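You operate a simulated robot arm through the tools that you are given. There is no shell and no other tool.

You run a simulated two-armed robot. Do the job below in one go: nothing can be reset, and whatever is moved stays where it is left.

TASK
Hold the purple light on the blue mat on the workbench steady with one hand and press the purple light dome to switch it on with the other.

Only the result counts: the job must be done as asked and must still hold three seconds after the hand-in. Knocking over, shifting, dropping, spilling or breaking anything else fails it.

THE ROBOT
Two 7-joint arms with three-finger grippers on one trunk, on a base that drives. Base frame: it is fixed to the floor where the robot stands at the start and does not move with it; the origin is under the middle of the robot, x ahead of it, y to its left, z up. Units: m, rad, N and s.
The left shoulder is at the start at [0.082, 0.126, 1.133], the right one opposite. With the tool pointing down near the work surface each hand reaches from about 0.34 to 0.84 m from the robot's upright axis, wherever it stands, measured 20 degrees to its own side. Places, roughly: purple light [2.25, 2.25, 1]; purple light dome [2.4, 2.2, 0.9]. Payload 2.94 kg a hand.
Tool frame (each hand has its own): the origin (TCP) lies between the finger pads and is the grasp point; the fingertips stand 0.03 m ahead of it; z points along the fingers, y is the line along which they close. Largest opening 0.128 m; the body of the gripper starts 0.093 m behind the TCP.
Orientation is that of the tool frame in the base frame, as a unit quaternion [x, y, z, w]. With the fingers straight down and closing along the base's y, the tool's x points along the base's -x, its y along +y and its z along -z.

THE INTERFACE
- The arms move only by the tool servo_tool. It takes "left_commands", "right_commands" or both (then of equal length, played together; a hand with none holds still); each is a list of rows, each a list of 6 numbers: the shift along the base's x, y, z in m, then the turn, a rotation vector about the base's x, y, z in rad. In form: [[dx, dy, dz, ax, ay, az], ...]. A call has 1 to 20 rows; each row shifts and turns the commanded pose from where the row before left it. "left_claw" and "right_claw" are, for a hand that has rows, the opening, from 0 (shut) to 1 (fully open), set as the call begins (left out, the last holds). Each row takes 0.2 s and may step no farther than 0.05 m and 0.15 rad from the row before; otherwise, or with a gripper value out of range, the whole call is refused. Where a pose cannot be reached the arm comes as near as it can. A force on the tool above 40 N (or 10 N above the force at the start of the call, whichever is more), or a blocked arm, ends the call early, and 0.2 s more pass. Each finger halts on what it meets, pressing with about 31 N; the grip force reading is that of the motor and also rises with nothing between the fingers. The clock runs only during rows and for 0.2 s after the last one: add rows that do not move to give the fingers time. It gives the time, the measured TCP pose, the force on the tool (base axes), the opening and the grip force at its end, in the units of the frame above (readings bear some noise), with the torque about the TCP (base axes, N m) and any sound that the robot's microphone picked up.
- Cameras (640 x 400 px; columns grow to the right, rows downward): "scene" is now at [0.2176, 0.0013, 1.3137]; the picture's right is [0.02, -1.00, 0.00], its down [-0.42, -0.01, -0.91] and it looks along [0.91, 0.01, -0.42] (base axes); focal length 255 px, centre (320, 200). "left" rides on the left gripper at [0.069, 0.015, -0.12] in its tool frame; the picture's right is [-0.22, 0.98, 0.00], its down [-0.82, -0.18, -0.54] and it looks along [-0.53, -0.12, 0.84] (tool axes); focal length 251 px, centre (320, 200). "right" rides on the right gripper at [0.069, -0.015, -0.12] in its tool frame; the picture's right is [0.21, 0.98, 0.00], its down [-0.82, 0.18, -0.54] and it looks along [-0.53, 0.12, 0.84] (tool axes); focal length 251 px, centre (320, 200). There is no depth. A picture from a camera that has moved, and an enlarged one, comes with that camera's place and axes in the base frame and with its lens.
- get_image(camera): a new picture of that camera. It takes no simulated time.
- raise_lower(by): slides the trunk up (or, below 0, down) by that many m; the arms and the scene camera ride with it, the base frame stays. It gives what a move gives, with no picture.
- base_move(legs): drives the robot by 1 to 6 legs, each [ahead, left, turn to the left] in m, m and rad, along the robot's own axes; the way and the turn of a leg run together, so that a leg with both is an arc; at most 1.5 m and 3.142 rad a leg. The arms and the cameras ride along, it lands a little off, and it stops where it bumps. It gives what a move gives.
- aim_head(pan, tilt): turns the head with the scene camera to pan (to the left, within 1.396 rad either way) and tilt (down, from -0.506 to 1.204), counted from straight ahead of the robot. It gives what a move gives.
- inspect(camera, box): a new picture of the part [left, top, right, bottom] of that camera's present view, enlarged. It takes no simulated time.
- finish_job(): hands the job in; it is judged then, once.

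Places have to be worked out from the pictures, the camera data and where the tool is seen. Open the grippers and draw the arms clear of the work before you hand the job in, unless the task says otherwise.

The tools are called as a command line: name --argument value ..., lists and objects as JSON in quotes. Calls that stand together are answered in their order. servo_tool: Moves the arms, as the interface text tells. Its arguments: {"type":"object","properties":{"left_commands":{"type":"array","items":{"type":"array","items":{"type":"number"}}},"left_claw":{"type":"number"},"right_commands":{"type":"array","items":{"type":"array","items":{"type":"number"}}},"right_claw":{"type":"number"}},"required":[]} The other tools are called the same way: raise_lower (by) slides the trunk up or down; base_move (legs) drives the base; aim_head (pan, tilt) turns the head that bears the scene camera; get_image (camera) takes a picture; inspect (camera, box) takes an enlarged picture of a part of a camera's view; finish_job () hands the job in.

At the start:

```text
t: 0.0
left_ee_pos: [0.599, 0.2267, 1.1501]
left_tcp_rot: [-0.001, 1.0, 0.0, 0.0]
left_wrist_force: [-0.4, -0.9, 0.0]
left_moment: [0.0, 0.0, 0.0]
left_width: 0.1277
left_gripper_force: 0.0
right_ee_pos: [0.3841, -0.1517, 1.2009]
right_tcp_rot: [-0.001, 1.0, 0.0, 0.002]
right_wrist_force: [0.5, -0.2, 0.2]
right_moment: [-0.01, 0.02, -0.04]
right_width: 0.1281
right_gripper_force: 0.1
trunk travel left (down, up): [-0.35, 0.197]
robot x, y, heading: [-0.0011, 0.0, -0.001]
head pan, tilt: [0.016, 0.431]
```

scene: 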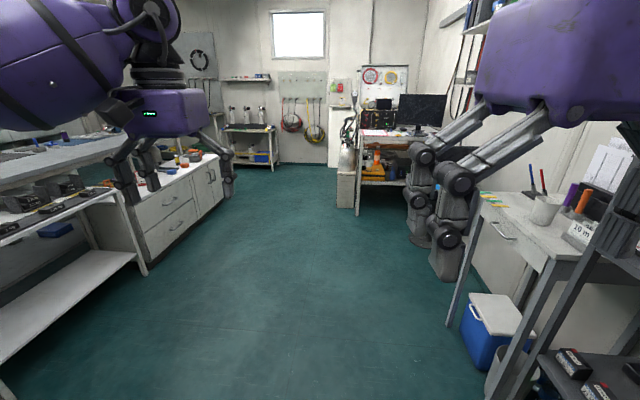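
right: 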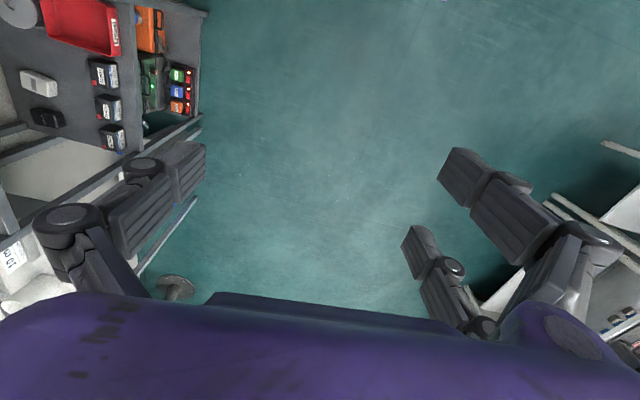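
left: 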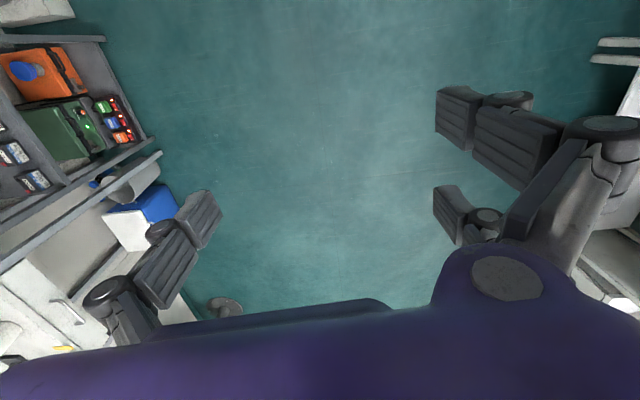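

The target is roughly at (2.3, 2.2, 0.95), ahead and to the left. I'll turn the head toward it to see the workbench and the path.

aim_head --pan 0.75 --tilt 0.2

get_image --camera "scene"

```text
t: 1.1
left_ee_pos: [0.5995, 0.2273, 1.1499]
left_tcp_rot: [-0.001, 1.0, 0.0, 0.0]
left_wrist_force: [-0.8, 0.8, 0.7]
left_moment: [-0.02, 0.01, 0.01]
left_width: 0.1282
left_gripper_force: 0.1
right_ee_pos: [0.3823, -0.1519, 1.2016]
right_tcp_rot: [0.0, 1.0, 0.0, 0.001]
right_wrist_force: [-0.1, -0.2, -0.8]
right_moment: [0.01, -0.01, 0.0]
right_width: 0.1281
right_gripper_force: 0.1
trunk travel left (down, up): [-0.35, 0.197]
robot x, y, heading: [-0.0019, -0.0034, -0.0]
head pan, tilt: [0.75, 0.201]
```

```text
taken
camera scene: at [0.1936, 0.0634, 1.3352], right [0.68, -0.73, 0.0], down [-0.15, -0.14, -0.98], along [0.72, 0.67, -0.2], focal length 255 px, centre (320, 200)
```

scene: 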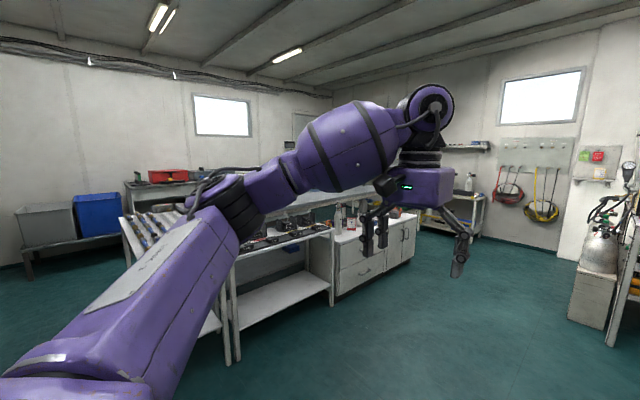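

The left arm hides much of the target area. I'll zoom in to see the benches around it.

inspect --camera "scene" --box '[120, 140, 500, 378]'

aim_head --pan 1.2 --tilt 0.4

get_image --camera "scene"

```text
1.68 times, centred on (310, 259) of scene
camera zoom: at [0.1936, 0.0634, 1.3352], right [0.68, -0.73, 0.0], down [-0.15, -0.14, -0.98], along [0.72, 0.67, -0.2], focal length 428 px, centre (337, 101)
```

zoom: 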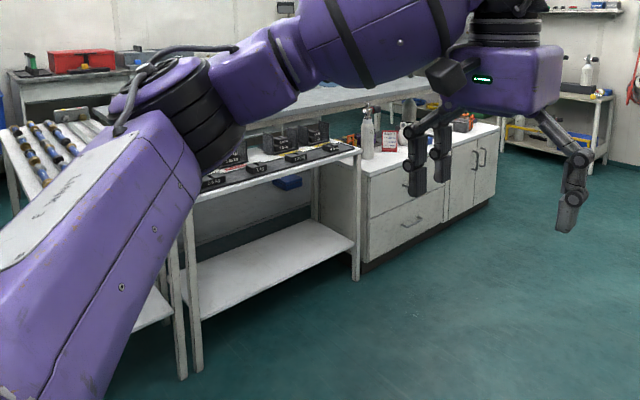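

```text
t: 2.0
left_ee_pos: [0.5985, 0.2278, 1.149]
left_tcp_rot: [-0.001, 1.0, 0.0, 0.0]
left_wrist_force: [0.2, 0.7, 0.3]
left_moment: [-0.03, -0.01, 0.0]
left_width: 0.1282
left_gripper_force: 0.0
right_ee_pos: [0.3841, -0.1521, 1.2012]
right_tcp_rot: [0.0, 1.0, 0.0, 0.001]
right_wrist_force: [0.5, 0.0, -0.9]
right_moment: [0.01, -0.01, 0.03]
right_width: 0.1281
right_gripper_force: 0.2
trunk travel left (down, up): [-0.35, 0.197]
robot x, y, heading: [0.0014, 0.0024, -0.002]
head pan, tilt: [1.201, 0.4]
```

```text
taken
camera scene: at [0.159, 0.0862, 1.3167], right [0.93, -0.36, 0.0], down [-0.14, -0.36, -0.92], along [0.33, 0.86, -0.39], focal length 255 px, centre (320, 200)
```

scene: 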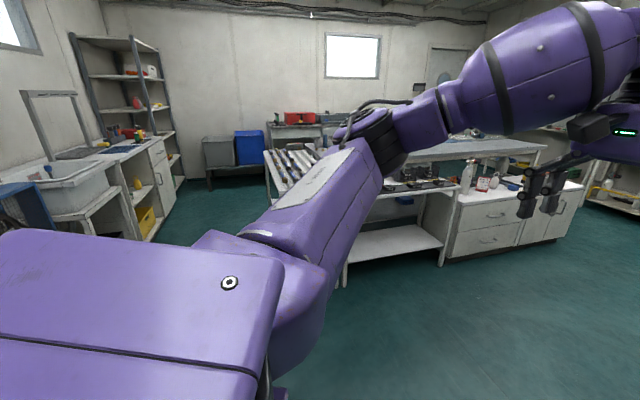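

An island (table, then cabinets) runs along y≈1.3 with what looks like a higher bench behind it. I'll raise the trunk for a better view and tuck the left hand in while watching the arm.

raise_lower --by 0.19

servo_tool --left_commands '[[-0.04, -0.01, 0.01, 0, 0, 0], [-0.04, -0.01, 0.01, 0, 0, 0], [-0.04, -0.01, 0.01, 0, 0, 0], [-0.04, -0.01, 0.01, 0, 0, 0], [-0.04, -0.01, 0.01, 0, 0, 0]]'

base_move --legs '[[1.0, 0.0, 0.0]]'

aim_head --pan 0.9 --tilt 0.3

get_image --camera "scene"

```text
t: 4.1
left_ee_pos: [0.6009, 0.2263, 1.336]
left_tcp_rot: [0.0, 1.0, 0.0, -0.002]
left_wrist_force: [-0.4, 0.0, -0.3]
left_moment: [0.02, 0.05, 0.0]
left_width: 0.128
left_gripper_force: 0.0
right_ee_pos: [0.3856, -0.1509, 1.3895]
right_tcp_rot: [0.0, 1.0, 0.0, -0.002]
right_wrist_force: [0.4, 0.2, -0.2]
right_moment: [-0.05, 0.03, 0.04]
right_width: 0.1281
right_gripper_force: 0.0
trunk travel left (down, up): [-0.54, 0.007]
robot x, y, heading: [0.0005, -0.0018, 0.002]
head pan, tilt: [1.201, 0.4]
```

```text
t: 5.3
left_ee_pos: [0.3938, 0.1791, 1.3921]
left_tcp_rot: [-0.001, 1.0, 0.0, 0.002]
left_wrist_force: [0.5, -0.1, -0.2]
left_moment: [0.01, -0.01, -0.01]
left_width: 0.1277
left_gripper_force: 0.1
right_ee_pos: [0.3817, -0.1502, 1.3924]
right_tcp_rot: [0.0, 1.0, 0.001, 0.002]
right_wrist_force: [-1.0, -0.4, 0.3]
right_moment: [0.02, -0.03, 0.0]
right_width: 0.1278
right_gripper_force: 0.1
trunk travel left (down, up): [-0.54, 0.007]
robot x, y, heading: [-0.0006, -0.0021, 0.002]
head pan, tilt: [1.201, 0.4]
```

```text
t: 10.5
left_ee_pos: [1.4021, 0.1766, 1.3934]
left_tcp_rot: [0.001, 1.0, 0.0, 0.0]
left_wrist_force: [0.3, 0.2, 0.1]
left_moment: [-0.01, -0.01, 0.0]
left_width: 0.1279
left_gripper_force: 0.1
right_ee_pos: [1.3877, -0.1527, 1.3914]
right_tcp_rot: [0.001, 1.0, 0.001, 0.001]
right_wrist_force: [-0.9, 0.0, 0.5]
right_moment: [0.02, 0.02, 0.0]
right_width: 0.1281
right_gripper_force: 0.1
trunk travel left (down, up): [-0.54, 0.007]
robot x, y, heading: [1.0049, -0.0001, -0.001]
head pan, tilt: [1.201, 0.4]
```

```text
t: 11.3
left_ee_pos: [1.4025, 0.177, 1.392]
left_tcp_rot: [0.001, 1.0, 0.0, 0.0]
left_wrist_force: [-0.4, -0.4, -0.4]
left_moment: [-0.01, 0.03, 0.05]
left_width: 0.1281
left_gripper_force: 0.0
right_ee_pos: [1.3891, -0.1534, 1.3906]
right_tcp_rot: [0.002, 1.0, 0.001, 0.001]
right_wrist_force: [0.0, -0.3, -0.1]
right_moment: [-0.02, 0.01, 0.0]
right_width: 0.128
right_gripper_force: 0.0
trunk travel left (down, up): [-0.54, 0.007]
robot x, y, heading: [1.0035, -0.0017, -0.003]
head pan, tilt: [0.901, 0.3]
```

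```text
taken
camera scene: at [1.0761, 0.0717, 1.535], right [0.78, -0.62, 0.0], down [-0.18, -0.23, -0.96], along [0.59, 0.75, -0.3], focal length 255 px, centre (320, 200)
```

scene: 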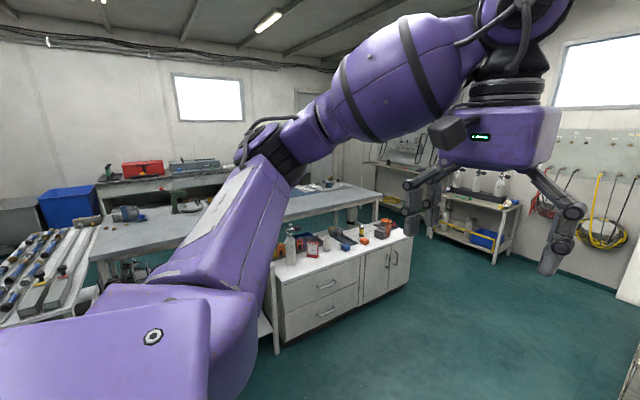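

The long workbench is behind the cabinets. I'll turn the robot to face left so that I look between the arms.

base_move --legs '[[0.6, 0.0, 0.0], [0.0, 0.0, 1.57]]'

aim_head --pan 0.0 --tilt 0.35

get_image --camera "scene"

```text
t: 18.5
left_ee_pos: [1.4392, 0.3924, 1.3912]
left_tcp_rot: [-0.702, 0.712, 0.001, 0.0]
left_wrist_force: [0.2, 0.6, 0.4]
left_moment: [-0.02, -0.01, 0.01]
left_width: 0.128
left_gripper_force: 0.0
right_ee_pos: [1.7688, 0.3751, 1.391]
right_tcp_rot: [-0.701, 0.713, 0.001, 0.001]
right_wrist_force: [0.1, -0.4, 0.0]
right_moment: [0.01, 0.01, 0.02]
right_width: 0.1282
right_gripper_force: 0.1
trunk travel left (down, up): [-0.54, 0.007]
robot x, y, heading: [1.6113, -0.0056, 1.556]
head pan, tilt: [0.901, 0.3]
```

```text
t: 19.7
left_ee_pos: [1.44, 0.3924, 1.3921]
left_tcp_rot: [-0.702, 0.712, 0.0, 0.0]
left_wrist_force: [0.2, -1.2, -1.2]
left_moment: [-0.01, 0.01, 0.0]
left_width: 0.1281
left_gripper_force: 0.0
right_ee_pos: [1.7694, 0.3752, 1.3921]
right_tcp_rot: [-0.701, 0.713, 0.001, 0.001]
right_wrist_force: [-0.1, -0.5, 0.4]
right_moment: [-0.04, 0.01, 0.0]
right_width: 0.1278
right_gripper_force: 0.0
trunk travel left (down, up): [-0.54, 0.007]
robot x, y, heading: [1.6086, -0.0057, 1.554]
head pan, tilt: [0.0, 0.351]
```

```text
taken
camera scene: at [1.6145, 0.0977, 1.5303], right [1.0, -0.01, 0.0], down [-0.01, -0.34, -0.94], along [0.01, 0.94, -0.34], focal length 255 px, centre (320, 200)
```

scene: 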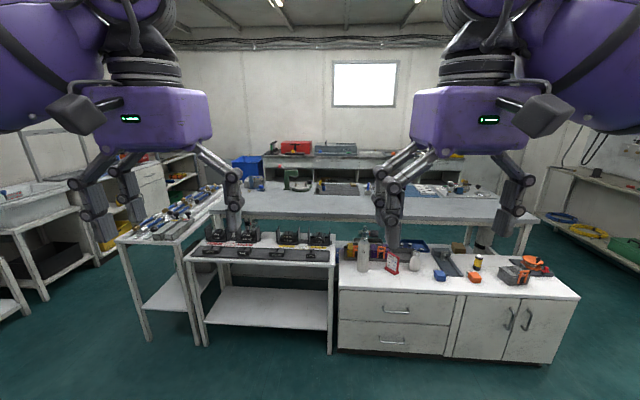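

Now I can see the long workbench. I'll zoom in on it to find the blue mat and the purple light.

inspect --camera "scene" --box '[360, 150, 560, 275]'

inspect --camera "scene" --box '[200, 140, 400, 265]'

```text
3.20 times, centred on (460, 212) of scene
camera zoom: at [1.6145, 0.0977, 1.5303], right [1.0, -0.01, 0.0], down [-0.01, -0.34, -0.94], along [0.01, 0.94, -0.34], focal length 816 px, centre (-128, 160)
```

zoom: 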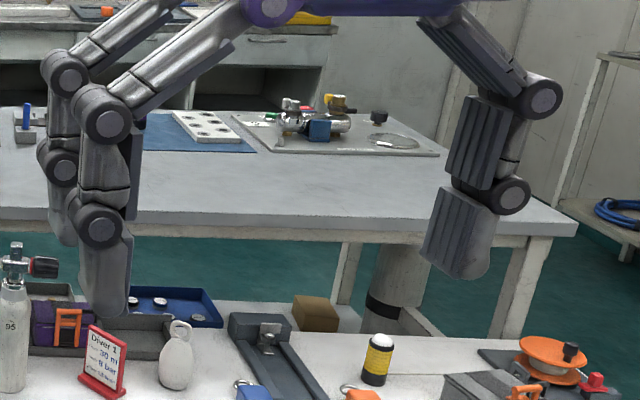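

```text
3.20 times, centred on (300, 202) of scene
camera zoom: at [1.6145, 0.0977, 1.5303], right [1.0, -0.01, 0.0], down [-0.01, -0.34, -0.94], along [0.01, 0.94, -0.34], focal length 816 px, centre (384, 192)
```

zoom: 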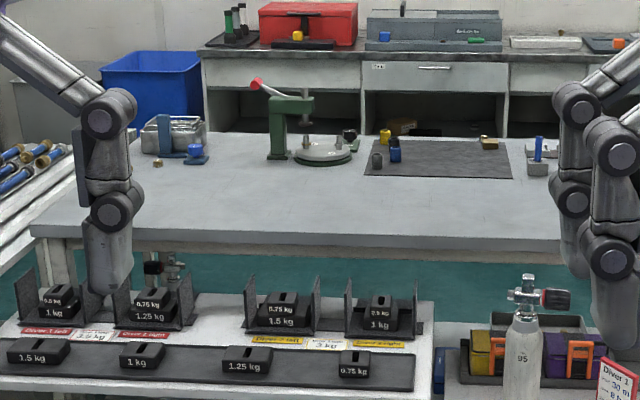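

The mat sits on the far half of the long bench (≈x 2.4, y 2.4), mostly hidden by my right hand. I'll look to both sides to choose a way around to the bench's far side.

aim_head --pan -0.7 --tilt 0.35

get_image --camera "scene"

aim_head --pan 0.7 --tilt 0.35

get_image --camera "scene"

```text
t: 20.8
left_ee_pos: [1.4386, 0.3931, 1.3905]
left_tcp_rot: [-0.702, 0.712, 0.0, 0.0]
left_wrist_force: [0.0, -0.1, 0.1]
left_moment: [0.02, 0.03, 0.02]
left_width: 0.1281
left_gripper_force: 0.2
right_ee_pos: [1.7689, 0.3739, 1.3908]
right_tcp_rot: [-0.702, 0.713, 0.0, 0.0]
right_wrist_force: [0.9, 0.3, -0.4]
right_moment: [-0.01, -0.02, -0.01]
right_width: 0.1281
right_gripper_force: 0.0
trunk travel left (down, up): [-0.54, 0.007]
robot x, y, heading: [1.6089, -0.0088, 1.554]
head pan, tilt: [-0.7, 0.351]
```

```text
taken
camera scene: at [1.6742, 0.0749, 1.5303], right [0.76, -0.66, 0.0], down [-0.23, -0.26, -0.94], along [0.62, 0.71, -0.34], focal length 255 px, centre (320, 200)
```

scene: 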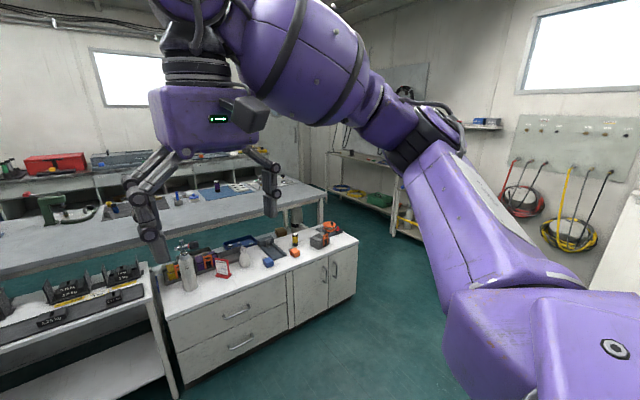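

```text
t: 22.3
left_ee_pos: [1.4387, 0.3931, 1.3925]
left_tcp_rot: [-0.702, 0.712, 0.0, 0.0]
left_wrist_force: [0.8, 0.0, -0.5]
left_moment: [0.05, 0.01, 0.01]
left_width: 0.1282
left_gripper_force: 0.0
right_ee_pos: [1.7696, 0.3744, 1.3905]
right_tcp_rot: [-0.702, 0.713, 0.001, 0.0]
right_wrist_force: [0.6, -0.1, -0.1]
right_moment: [0.01, 0.0, -0.02]
right_width: 0.128
right_gripper_force: 0.0
trunk travel left (down, up): [-0.54, 0.007]
robot x, y, heading: [1.6102, -0.0069, 1.556]
head pan, tilt: [0.7, 0.351]
```

```text
taken
camera scene: at [1.5544, 0.0768, 1.5303], right [0.78, 0.63, 0.0], down [0.22, -0.27, -0.94], along [-0.59, 0.73, -0.34], focal length 255 px, centre (320, 200)
```

scene: 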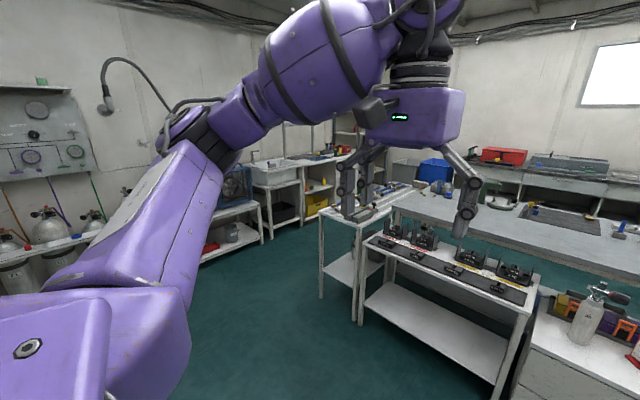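

The right-hand route (east end, x≈3.3–4.2) looks open. I'll move to y≈0.5, strafe east, and look again.

base_move --legs '[[0.5, 0.0, 0.0], [0.0, -1.4, 0.0]]'

aim_head --pan 0.0 --tilt 0.45

get_image --camera "scene"

aim_head --pan -0.9 --tilt 0.45

get_image --camera "scene"

```text
t: 37.4
left_ee_pos: [2.8562, 0.8649, 1.3914]
left_tcp_rot: [-0.7, 0.714, 0.001, 0.0]
left_wrist_force: [0.3, -0.4, -0.8]
left_moment: [0.02, -0.02, -0.02]
left_width: 0.1279
left_gripper_force: 0.0
right_ee_pos: [3.1849, 0.8457, 1.3918]
right_tcp_rot: [-0.699, 0.715, 0.0, 0.0]
right_wrist_force: [0.0, 0.9, -0.2]
right_moment: [0.01, 0.0, 0.02]
right_width: 0.1279
right_gripper_force: 0.0
trunk travel left (down, up): [-0.54, 0.007]
robot x, y, heading: [3.026, 0.4625, 1.547]
head pan, tilt: [0.7, 0.351]
```

```text
t: 38.4
left_ee_pos: [2.856, 0.8654, 1.392]
left_tcp_rot: [-0.699, 0.715, 0.001, 0.0]
left_wrist_force: [-0.8, -0.1, 0.5]
left_moment: [0.03, 0.0, -0.01]
left_width: 0.1281
left_gripper_force: 0.1
right_ee_pos: [3.1847, 0.8446, 1.3904]
right_tcp_rot: [-0.699, 0.716, 0.001, -0.001]
right_wrist_force: [0.1, -0.1, -0.1]
right_moment: [0.03, 0.03, 0.01]
right_width: 0.1281
right_gripper_force: 0.0
trunk travel left (down, up): [-0.54, 0.007]
robot x, y, heading: [3.0283, 0.4594, 1.55]
head pan, tilt: [0.0, 0.45]
```

```text
taken
camera scene: at [3.0294, 0.5673, 1.5211], right [1.0, -0.02, 0.0], down [-0.01, -0.43, -0.9], along [0.02, 0.9, -0.44], focal length 255 px, centre (320, 200)
```

scene: 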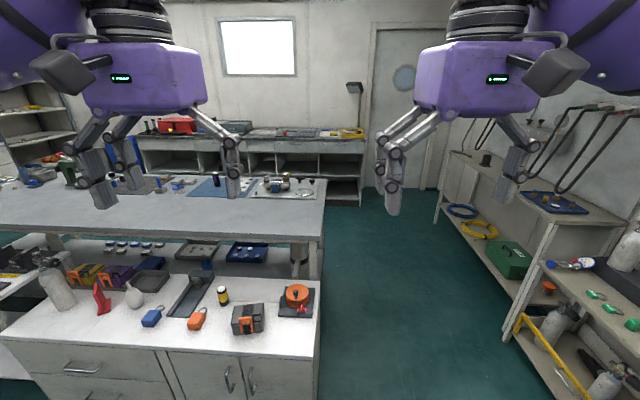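

```text
t: 39.6
left_ee_pos: [2.8562, 0.8659, 1.3934]
left_tcp_rot: [-0.7, 0.714, 0.0, 0.0]
left_wrist_force: [-0.1, -0.4, 0.2]
left_moment: [0.0, 0.01, -0.01]
left_width: 0.1282
left_gripper_force: 0.1
right_ee_pos: [3.1856, 0.8448, 1.3919]
right_tcp_rot: [-0.699, 0.715, 0.001, 0.0]
right_wrist_force: [0.5, 0.8, 0.9]
right_moment: [-0.01, 0.0, 0.01]
right_width: 0.1282
right_gripper_force: 0.0
trunk travel left (down, up): [-0.54, 0.007]
robot x, y, heading: [3.0265, 0.4689, 1.549]
head pan, tilt: [-0.901, 0.45]
```

```text
taken
camera scene: at [3.1008, 0.531, 1.5211], right [0.6, -0.8, 0.0], down [-0.35, -0.26, -0.9], along [0.72, 0.54, -0.44], focal length 255 px, centre (320, 200)
```

scene: 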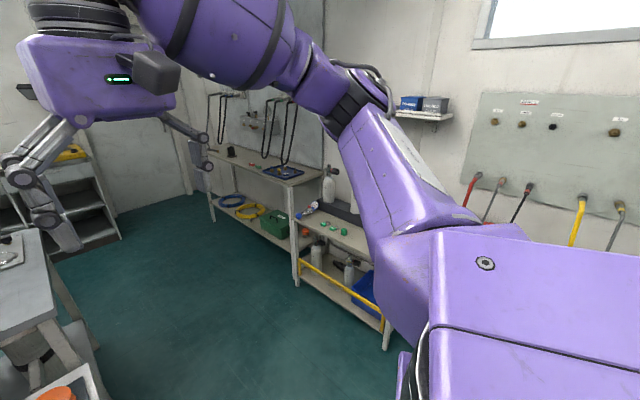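

The corridor between the bench end (x≈3.1) and the shelves (x≈4.2) is clear. I'll zoom on the mat from here, then drive up the corridor.

aim_head --pan 0.3 --tilt 0.45

inspect --camera "scene" --box '[240, 120, 440, 245]'

```text
t: 41.0
left_ee_pos: [2.8569, 0.8651, 1.3924]
left_tcp_rot: [-0.699, 0.715, 0.0, 0.0]
left_wrist_force: [0.0, 1.4, 0.4]
left_moment: [-0.02, 0.02, 0.01]
left_width: 0.128
left_gripper_force: 0.1
right_ee_pos: [3.1859, 0.8453, 1.3918]
right_tcp_rot: [-0.699, 0.715, 0.0, 0.001]
right_wrist_force: [0.3, -1.4, -0.1]
right_moment: [0.03, -0.01, 0.0]
right_width: 0.1281
right_gripper_force: 0.0
trunk travel left (down, up): [-0.54, 0.007]
robot x, y, heading: [3.0237, 0.4602, 1.545]
head pan, tilt: [0.3, 0.45]
```

```text
3.20 times, centred on (340, 182) of scene
camera zoom: at [3.0024, 0.5638, 1.5211], right [0.96, 0.27, 0.0], down [0.12, -0.42, -0.9], along [-0.25, 0.87, -0.44], focal length 816 px, centre (256, 256)
```

zoom: 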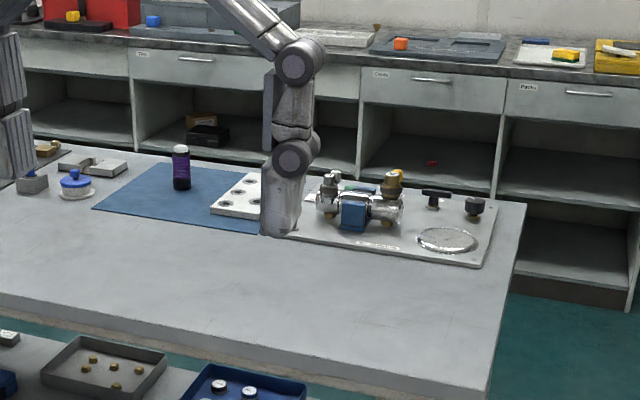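

The purple light stands at about (2.35, 2.22) on a bench about 0.83 high, with its top near 0.94, and the back edge of the bench is at y≈2.38. I'll strafe to the corridor, drive north, and check again.

base_move --legs '[[0.0, -0.62, 0.0], [1.2, 0.0, 0.0]]'

aim_head --pan 0.0 --tilt 0.45

get_image --camera "scene"

aim_head --pan 0.8 --tilt 0.45

get_image --camera "scene"

```text
t: 52.6
left_ee_pos: [3.5202, 2.0504, 1.3921]
left_tcp_rot: [-0.694, 0.72, 0.0, 0.0]
left_wrist_force: [0.2, -0.3, 0.9]
left_moment: [0.02, 0.01, 0.0]
left_width: 0.1281
left_gripper_force: 0.0
right_ee_pos: [3.8492, 2.0257, 1.3915]
right_tcp_rot: [-0.693, 0.721, 0.0, 0.001]
right_wrist_force: [-0.4, 0.5, 1.5]
right_moment: [0.0, 0.04, 0.01]
right_width: 0.1283
right_gripper_force: 0.1
trunk travel left (down, up): [-0.54, 0.007]
robot x, y, heading: [3.6865, 1.6512, 1.532]
head pan, tilt: [0.3, 0.45]
```

```text
t: 53.4
left_ee_pos: [3.5199, 2.052, 1.3915]
left_tcp_rot: [-0.694, 0.72, 0.0, 0.0]
left_wrist_force: [0.8, -0.4, 0.0]
left_moment: [0.0, -0.01, 0.01]
left_width: 0.1283
left_gripper_force: 0.1
right_ee_pos: [3.8503, 2.0258, 1.3918]
right_tcp_rot: [-0.693, 0.721, 0.0, 0.001]
right_wrist_force: [-0.2, -0.3, -0.6]
right_moment: [0.05, -0.01, 0.01]
right_width: 0.1283
right_gripper_force: 0.1
trunk travel left (down, up): [-0.54, 0.007]
robot x, y, heading: [3.6841, 1.6471, 1.529]
head pan, tilt: [0.0, 0.45]
```

```text
taken
camera scene: at [3.6888, 1.751, 1.5211], right [1.0, -0.04, 0.0], down [-0.02, -0.44, -0.9], along [0.03, 0.9, -0.44], focal length 255 px, centre (320, 200)
```

scene: 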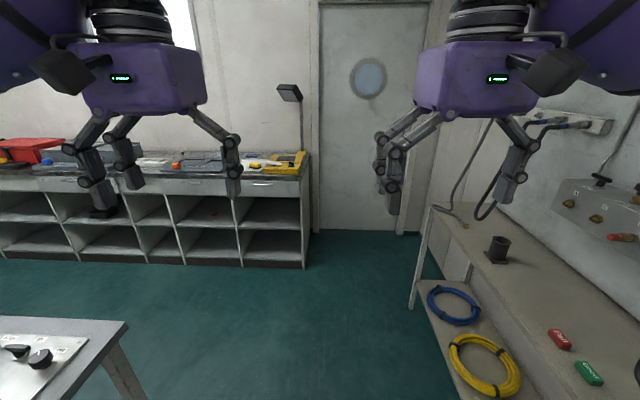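

```text
t: 54.5
left_ee_pos: [3.5193, 2.0503, 1.3915]
left_tcp_rot: [-0.694, 0.72, 0.0, 0.0]
left_wrist_force: [-0.4, -0.7, -0.5]
left_moment: [0.0, 0.01, 0.01]
left_width: 0.1281
left_gripper_force: 0.0
right_ee_pos: [3.8491, 2.025, 1.391]
right_tcp_rot: [-0.693, 0.721, 0.001, 0.001]
right_wrist_force: [-0.5, -0.6, -1.0]
right_moment: [-0.02, 0.01, 0.02]
right_width: 0.1279
right_gripper_force: 0.0
trunk travel left (down, up): [-0.54, 0.007]
robot x, y, heading: [3.6827, 1.6464, 1.537]
head pan, tilt: [0.799, 0.45]
```

```text
taken
camera scene: at [3.622, 1.7255, 1.5211], right [0.72, 0.69, 0.0], down [0.3, -0.32, -0.9], along [-0.62, 0.65, -0.44], focal length 255 px, centre (320, 200)
```

scene: 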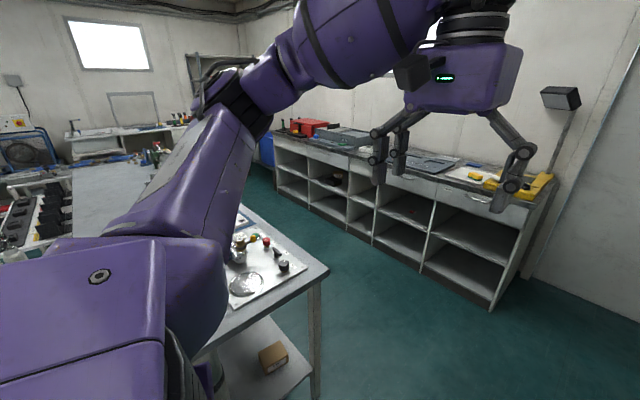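

The aisle behind the bench runs from y≈2.35 to y≈3.54. I'll drive north to y≈2.9, turn west, and look along the aisle.

base_move --legs '[[1.26, 0.0, 0.0], [0.0, 0.0, 1.6]]'

aim_head --pan 0.0 --tilt 0.45

get_image --camera "scene"

```text
t: 64.6
left_ee_pos: [3.324, 2.7138, 1.3907]
left_tcp_rot: [1.0, -0.011, 0.0, 0.001]
left_wrist_force: [-0.5, -0.4, 0.4]
left_moment: [0.02, -0.01, 0.01]
left_width: 0.1281
left_gripper_force: 0.1
right_ee_pos: [3.3441, 3.0439, 1.3912]
right_tcp_rot: [1.0, -0.012, -0.002, -0.001]
right_wrist_force: [-1.7, -0.3, -0.9]
right_moment: [0.0, -0.01, 0.02]
right_width: 0.1279
right_gripper_force: 0.0
trunk travel left (down, up): [-0.54, 0.007]
robot x, y, heading: [3.7274, 2.8867, 3.118]
head pan, tilt: [0.799, 0.45]
```

```text
t: 65.8
left_ee_pos: [3.3238, 2.7147, 1.3916]
left_tcp_rot: [1.0, -0.011, 0.0, 0.0]
left_wrist_force: [-0.2, -1.1, -0.1]
left_moment: [-0.04, -0.04, -0.02]
left_width: 0.128
left_gripper_force: 0.1
right_ee_pos: [3.3437, 3.0446, 1.3915]
right_tcp_rot: [1.0, -0.013, -0.001, 0.0]
right_wrist_force: [0.3, 0.0, -0.4]
right_moment: [0.0, 0.0, -0.01]
right_width: 0.1279
right_gripper_force: 0.0
trunk travel left (down, up): [-0.54, 0.007]
robot x, y, heading: [3.7247, 2.8819, 3.118]
head pan, tilt: [0.0, 0.45]
```

```text
taken
camera scene: at [3.6229, 2.8857, 1.5211], right [0.02, 1.0, 0.0], down [0.44, -0.01, -0.9], along [-0.9, 0.02, -0.44], focal length 255 px, centre (320, 200)
```

scene: 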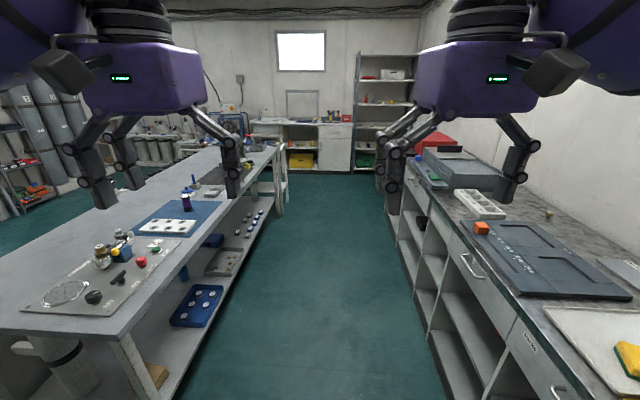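

The aisle is clear and the light is visible. I'll zoom in on it for its shape and position.

inspect --camera "scene" --box '[120, 165, 248, 245]'

```text
5.00 times, centred on (184, 205) of scene
camera zoom: at [3.6229, 2.8857, 1.5211], right [0.02, 1.0, 0.0], down [0.44, -0.01, -0.9], along [-0.9, 0.02, -0.44], focal length 1275 px, centre (1000, 175)
```

zoom: 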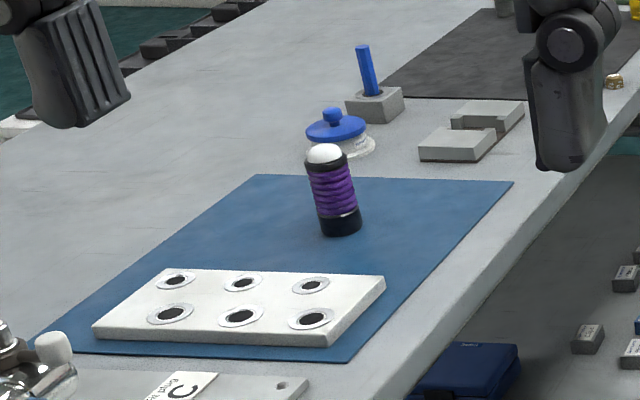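

The light (black base, purple ribbed body, white dome) is at about (2.36, 2.18), with the mat at z≈0.845 and the dome top at ≈0.938. I'll drive west along the aisle until I'm alongside it, then turn to face south toward the bench.

base_move --legs '[[1.37, 0.03, 0.0], [0.0, 0.0, 1.594]]'

aim_head --pan 0.0 --tilt 0.75

get_image --camera "scene"

```text
t: 76.5
left_ee_pos: [2.5012, 2.4955, 1.3927]
left_tcp_rot: [0.719, 0.695, -0.001, -0.001]
left_wrist_force: [1.0, 1.2, 0.2]
left_moment: [0.02, 0.0, 0.03]
left_width: 0.1281
left_gripper_force: 0.1
right_ee_pos: [2.173, 2.5201, 1.391]
right_tcp_rot: [0.72, 0.694, 0.0, 0.0]
right_wrist_force: [0.0, 0.8, 0.4]
right_moment: [0.02, 0.0, 0.0]
right_width: 0.128
right_gripper_force: 0.1
trunk travel left (down, up): [-0.54, 0.007]
robot x, y, heading: [2.3327, 2.9029, -1.612]
head pan, tilt: [0.0, 0.45]
```

```text
t: 77.3
left_ee_pos: [2.5026, 2.4966, 1.3914]
left_tcp_rot: [0.719, 0.695, 0.001, 0.0]
left_wrist_force: [0.0, 0.5, 0.3]
left_moment: [0.01, 0.01, -0.02]
left_width: 0.1279
left_gripper_force: 0.0
right_ee_pos: [2.172, 2.52, 1.3924]
right_tcp_rot: [0.72, 0.694, 0.0, 0.001]
right_wrist_force: [-0.5, -0.1, -0.1]
right_moment: [0.0, 0.01, 0.02]
right_width: 0.1279
right_gripper_force: 0.1
trunk travel left (down, up): [-0.54, 0.007]
robot x, y, heading: [2.3364, 2.8976, -1.608]
head pan, tilt: [0.0, 0.75]
```

```text
taken
camera scene: at [2.3351, 2.8044, 1.4947], right [-1.0, 0.04, 0.0], down [0.02, 0.68, -0.73], along [-0.03, -0.73, -0.68], focal length 255 px, centre (320, 200)
```

scene: 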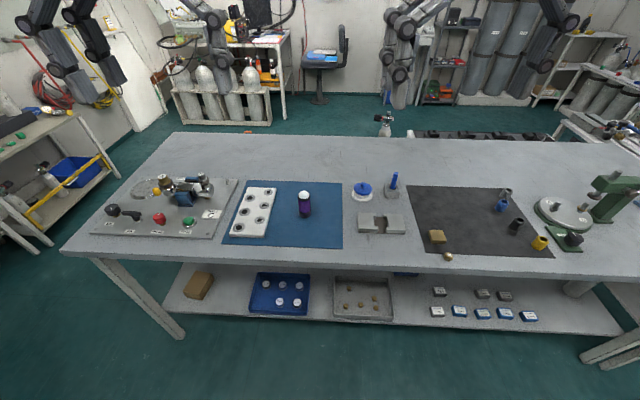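

Facing the bench now, with the light nearly straight ahead. I'll zoom for a precise measurement.

inspect --camera "scene" --box '[265, 170, 345, 220]'

```text
8.00 times, centred on (305, 195) of scene
camera zoom: at [2.3351, 2.8044, 1.4947], right [-1.0, 0.04, 0.0], down [0.02, 0.68, -0.73], along [-0.03, -0.73, -0.68], focal length 2039 px, centre (440, 240)
```

zoom: 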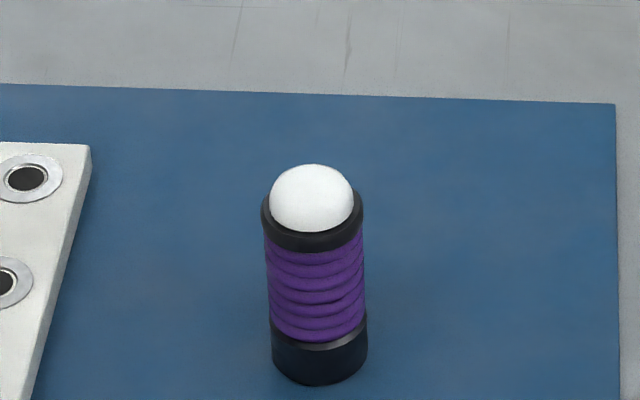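

The light's centre is about (2.362, 2.176), diameter ≈0.043, dome centre ≈0.935 and top ≈0.95. I'll shift the base slightly closer and square it up, then lower the trunk a bit.

base_move --legs '[[0.06, 0.03, 0.038]]'

raise_lower --by -0.1

get_image --camera "scene"

get_image --camera "left"

get_image --camera "right"

```text
t: 78.3
left_ee_pos: [2.5425, 2.4481, 1.3946]
left_tcp_rot: [0.707, 0.707, -0.001, 0.001]
left_wrist_force: [0.1, 1.0, 0.6]
left_moment: [-0.09, -0.08, -0.01]
left_width: 0.1279
left_gripper_force: 0.0
right_ee_pos: [2.2129, 2.4602, 1.394]
right_tcp_rot: [0.707, 0.707, -0.002, 0.004]
right_wrist_force: [0.0, 0.5, 0.5]
right_moment: [-0.08, -0.02, 0.04]
right_width: 0.1282
right_gripper_force: 0.1
trunk travel left (down, up): [-0.54, 0.007]
robot x, y, heading: [2.3652, 2.8414, -1.573]
head pan, tilt: [0.0, 0.75]
```

```text
t: 79.6
left_ee_pos: [2.5459, 2.4437, 1.2919]
left_tcp_rot: [0.707, 0.707, -0.002, 0.0]
left_wrist_force: [0.3, 0.9, 0.3]
left_moment: [-0.02, 0.0, 0.01]
left_width: 0.1278
left_gripper_force: 0.1
right_ee_pos: [2.2149, 2.4572, 1.2925]
right_tcp_rot: [0.707, 0.708, -0.001, 0.001]
right_wrist_force: [-0.4, -0.3, -0.1]
right_moment: [-0.04, 0.04, 0.04]
right_width: 0.1279
right_gripper_force: 0.0
trunk travel left (down, up): [-0.44, 0.107]
robot x, y, heading: [2.3674, 2.8427, -1.574]
head pan, tilt: [0.0, 0.75]
```

```text
taken
camera scene: at [2.3672, 2.6614, 1.3805], right [-1.0, 0.0, 0.0], down [0.0, 0.68, -0.73], along [0.0, -0.73, -0.68], focal length 255 px, centre (320, 200)
```

scene: 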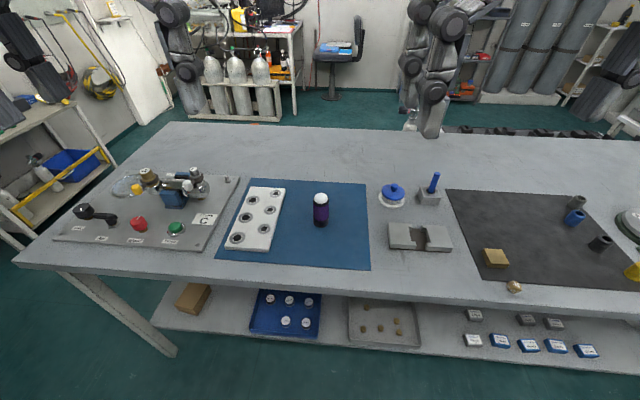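

```text
taken
camera left: at [2.5589, 2.513, 1.4124], right [0.98, -0.21, 0.0], down [-0.18, -0.82, 0.54], along [-0.12, -0.53, -0.84], focal length 251 px, centre (320, 200)
```

left: 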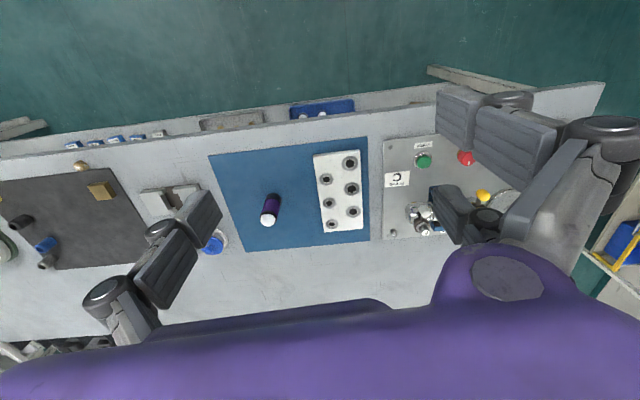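

```text
taken
camera right: at [2.199, 2.526, 1.4126], right [0.98, 0.21, 0.0], down [0.18, -0.82, 0.54], along [0.12, -0.53, -0.84], focal length 251 px, centre (320, 200)
```

right: 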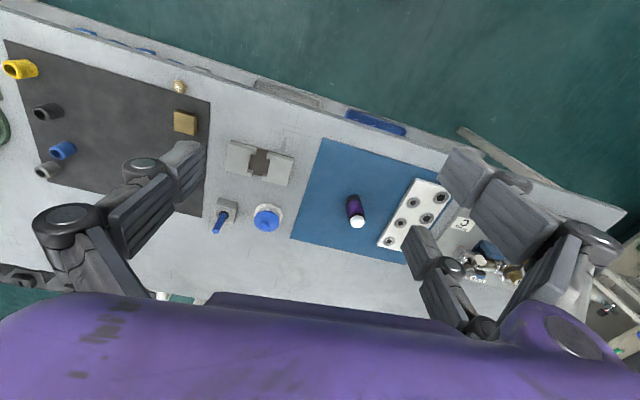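

All three cameras see the light now. I'll zoom in from both hand cameras to triangulate it precisely.

inspect --camera "left" --box '[230, 180, 310, 230]'

inspect --camera "right" --box '[315, 185, 395, 235]'

inspect --camera "scene" --box '[280, 185, 360, 235]'

```text
8.00 times, centred on (270, 205) of left
camera zoom: at [2.5589, 2.513, 1.4124], right [0.98, -0.21, 0.0], down [-0.18, -0.82, 0.54], along [-0.12, -0.53, -0.84], focal length 2012 px, centre (720, 160)
```

zoom: 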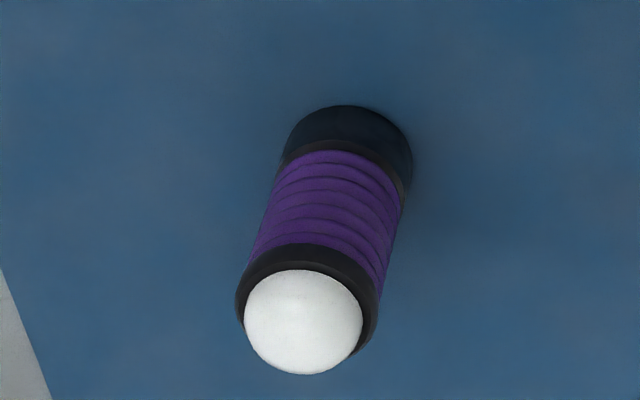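

```text
8.00 times, centred on (355, 210) of right
camera zoom: at [2.199, 2.526, 1.4126], right [0.98, 0.21, 0.0], down [0.18, -0.82, 0.54], along [0.12, -0.53, -0.84], focal length 2012 px, centre (40, 120)
```

zoom: 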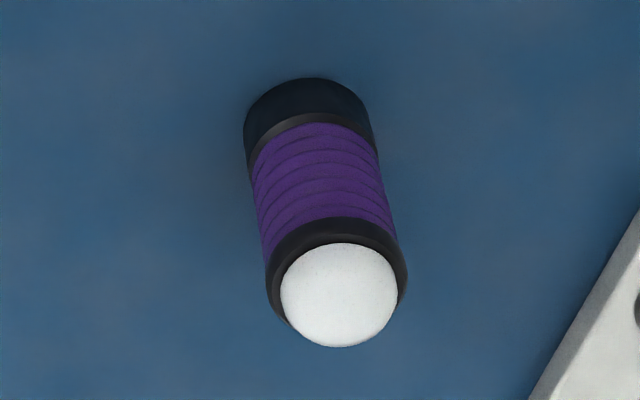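

```text
8.00 times, centred on (320, 210) of scene
camera zoom: at [2.3672, 2.6614, 1.3805], right [-1.0, 0.0, 0.0], down [0.0, 0.68, -0.73], along [0.0, -0.73, -0.68], focal length 2039 px, centre (320, 120)
```

zoom: 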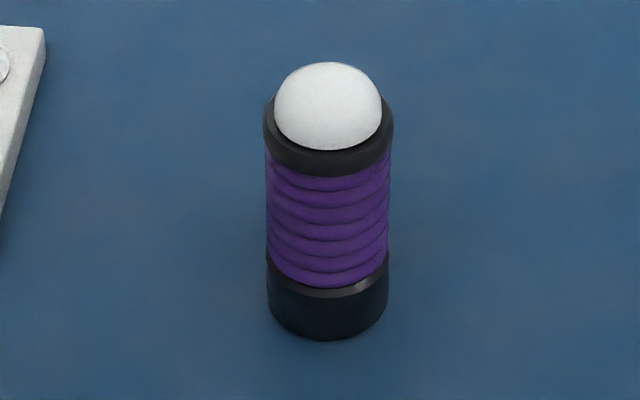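

The three views agree: the light's axis is at (2.363, 2.194), the mat at z≈0.865 and the dome centre at z≈0.950 (top ≈0.966). I'll bring the left hand, tilted about 43° and yawed inward, to a standoff above and behind the light.

servo_tool --left_commands '[[-0.0087, -0.0131, -0.0175, -0.125, 0, 0], [-0.0087, -0.0131, -0.0175, -0.125, 0, 0], [-0.0087, -0.0131, -0.0175, -0.125, 0, 0], [-0.0087, -0.0131, -0.0175, -0.125, 0, 0], [-0.0087, -0.0131, -0.0175, -0.125, 0, 0], [-0.0087, -0.0131, -0.0175, -0.125, 0, 0], [-0.0087, -0.0131, -0.0175, 0, 0, -0.14], [-0.0087, -0.0131, -0.0175, 0, 0, -0.14], [-0.0087, -0.0131, -0.0175, 0, 0, -0.14], [-0.0087, -0.0131, -0.0175, 0, 0, -0.14], [-0.0087, -0.0131, -0.0175, 0, 0, -0.14]]' --left_claw 1.0

get_image --camera "scene"

get_image --camera "left"

get_image --camera "right"

```text
t: 82.0
left_ee_pos: [2.4531, 2.3022, 1.1135]
left_tcp_rot: [0.854, 0.398, -0.306, 0.141]
left_wrist_force: [-0.5, 0.4, 0.6]
left_moment: [0.03, -0.04, 0.01]
left_width: 0.1282
left_gripper_force: 0.1
left hand out of reach, approached as far as the arm can: row 6
right_ee_pos: [2.2152, 2.4548, 1.2909]
right_tcp_rot: [0.707, 0.707, 0.0, 0.0]
right_wrist_force: [-0.5, -0.6, -0.2]
right_moment: [0.0, 0.0, -0.01]
right_width: 0.128
right_gripper_force: 0.1
trunk travel left (down, up): [-0.44, 0.107]
robot x, y, heading: [2.3653, 2.8356, -1.569]
head pan, tilt: [0.0, 0.75]
```

```text
taken
camera scene: at [2.3671, 2.6605, 1.3804], right [-1.0, 0.0, 0.0], down [0.0, 0.68, -0.73], along [0.0, -0.73, -0.68], focal length 255 px, centre (320, 200)
```

scene: 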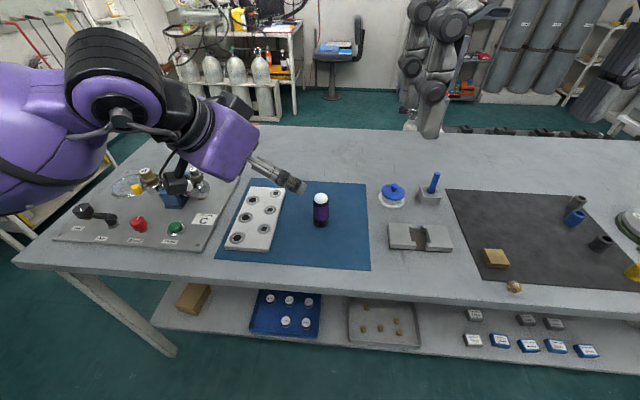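

```text
taken
camera left: at [2.5465, 2.3916, 1.1621], right [0.64, -0.76, 0.13], down [-0.32, -0.11, 0.94], along [-0.7, -0.65, -0.32], focal length 251 px, centre (320, 200)
```

left: 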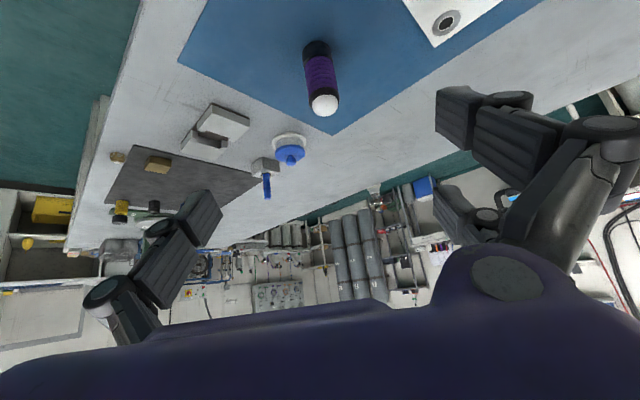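

```text
taken
camera right: at [2.199, 2.5246, 1.4119], right [0.98, 0.21, 0.0], down [0.18, -0.82, 0.54], along [0.12, -0.53, -0.84], focal length 251 px, centre (320, 200)
```

right: 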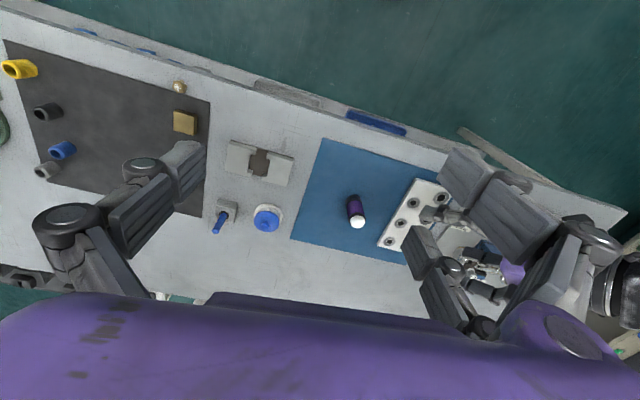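

The left hand is tilted 39° and yawed 40°, with its closing axis level and the light between the fingers. I'll move along the line to a pre-grasp 0.12 m short of the target.

servo_tool --left_commands '[[-0.0103, -0.0125, -0.0289, 0, 0, 0], [-0.0103, -0.0125, -0.0289, 0, 0, 0], [-0.0103, -0.0125, -0.0289, 0, 0, 0], [-0.0103, -0.0125, -0.0289, 0, 0, 0], [0, 0, 0, 0, 0, 0]]'

get_image --camera "left"

get_image --camera "scene"

```text
t: 83.2
left_ee_pos: [2.4139, 2.2511, 0.9997]
left_tcp_rot: [0.853, 0.399, -0.305, 0.141]
left_wrist_force: [-0.1, -1.1, -0.2]
left_moment: [0.0, 0.02, 0.03]
left_width: 0.1281
left_gripper_force: 0.0
right_ee_pos: [2.2144, 2.4566, 1.2925]
right_tcp_rot: [0.707, 0.707, -0.002, 0.001]
right_wrist_force: [-0.2, 0.6, -0.9]
right_moment: [-0.04, 0.0, -0.01]
right_width: 0.128
right_gripper_force: 0.0
trunk travel left (down, up): [-0.44, 0.107]
robot x, y, heading: [2.362, 2.8384, -1.569]
head pan, tilt: [0.0, 0.75]
```

```text
taken
camera left: at [2.5073, 2.3402, 1.0481], right [0.64, -0.75, 0.13], down [-0.32, -0.11, 0.94], along [-0.69, -0.65, -0.32], focal length 251 px, centre (320, 200)
```

left: 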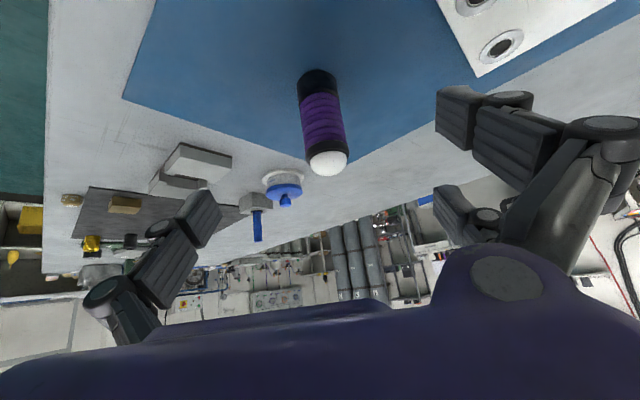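

```text
taken
camera scene: at [2.3671, 2.6619, 1.3806], right [-1.0, 0.0, 0.0], down [0.0, 0.68, -0.73], along [0.0, -0.73, -0.68], focal length 255 px, centre (320, 200)
```

scene: 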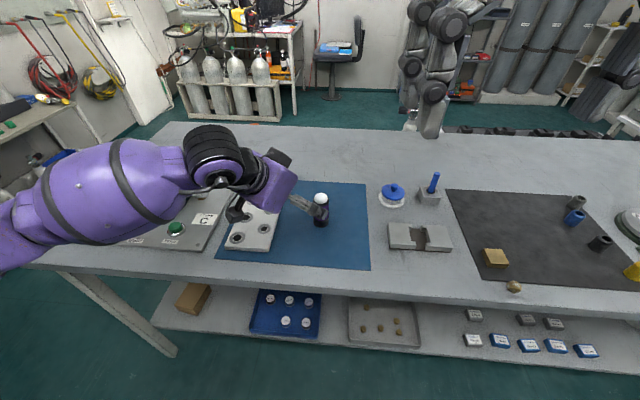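

The light sits centred between the open fingers. Before going down, I'll look left to check that the left forearm clears the fittings on the board.

aim_head --pan 0.6 --tilt 0.7

get_image --camera "scene"

get_image --camera "right"

```text
t: 84.2
left_ee_pos: [2.4128, 2.2517, 0.9979]
left_tcp_rot: [0.853, 0.399, -0.305, 0.14]
left_wrist_force: [-1.0, 0.2, -0.3]
left_moment: [-0.01, -0.01, 0.02]
left_width: 0.128
left_gripper_force: 0.0
right_ee_pos: [2.2145, 2.4555, 1.2913]
right_tcp_rot: [0.707, 0.707, -0.001, 0.0]
right_wrist_force: [-0.1, -0.3, 1.0]
right_moment: [-0.02, 0.04, -0.02]
right_width: 0.1282
right_gripper_force: 0.1
trunk travel left (down, up): [-0.44, 0.107]
robot x, y, heading: [2.3661, 2.839, -1.565]
head pan, tilt: [0.6, 0.7]
```

```text
taken
camera scene: at [2.4103, 2.6702, 1.3865], right [-0.86, -0.51, 0.0], down [-0.32, 0.54, -0.78], along [0.4, -0.67, -0.63], focal length 255 px, centre (320, 200)
```

scene: 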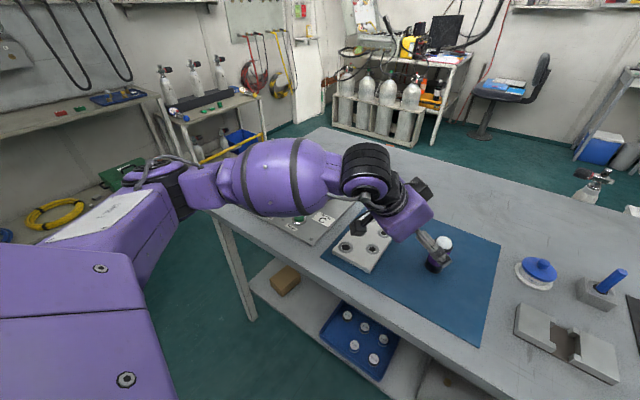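

```text
taken
camera right: at [2.1987, 2.5254, 1.4121], right [0.98, 0.21, 0.0], down [0.18, -0.82, 0.54], along [0.12, -0.53, -0.84], focal length 251 px, centre (320, 200)
```

right: 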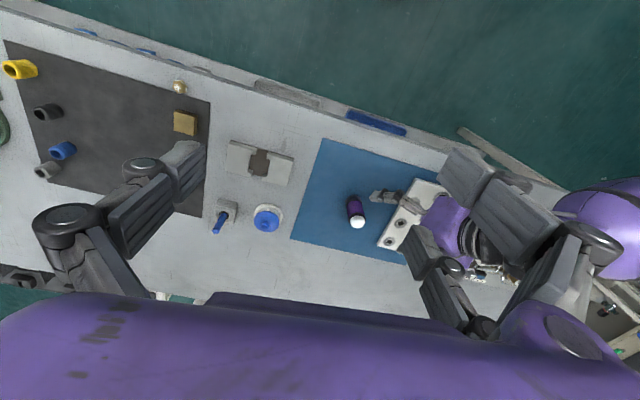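

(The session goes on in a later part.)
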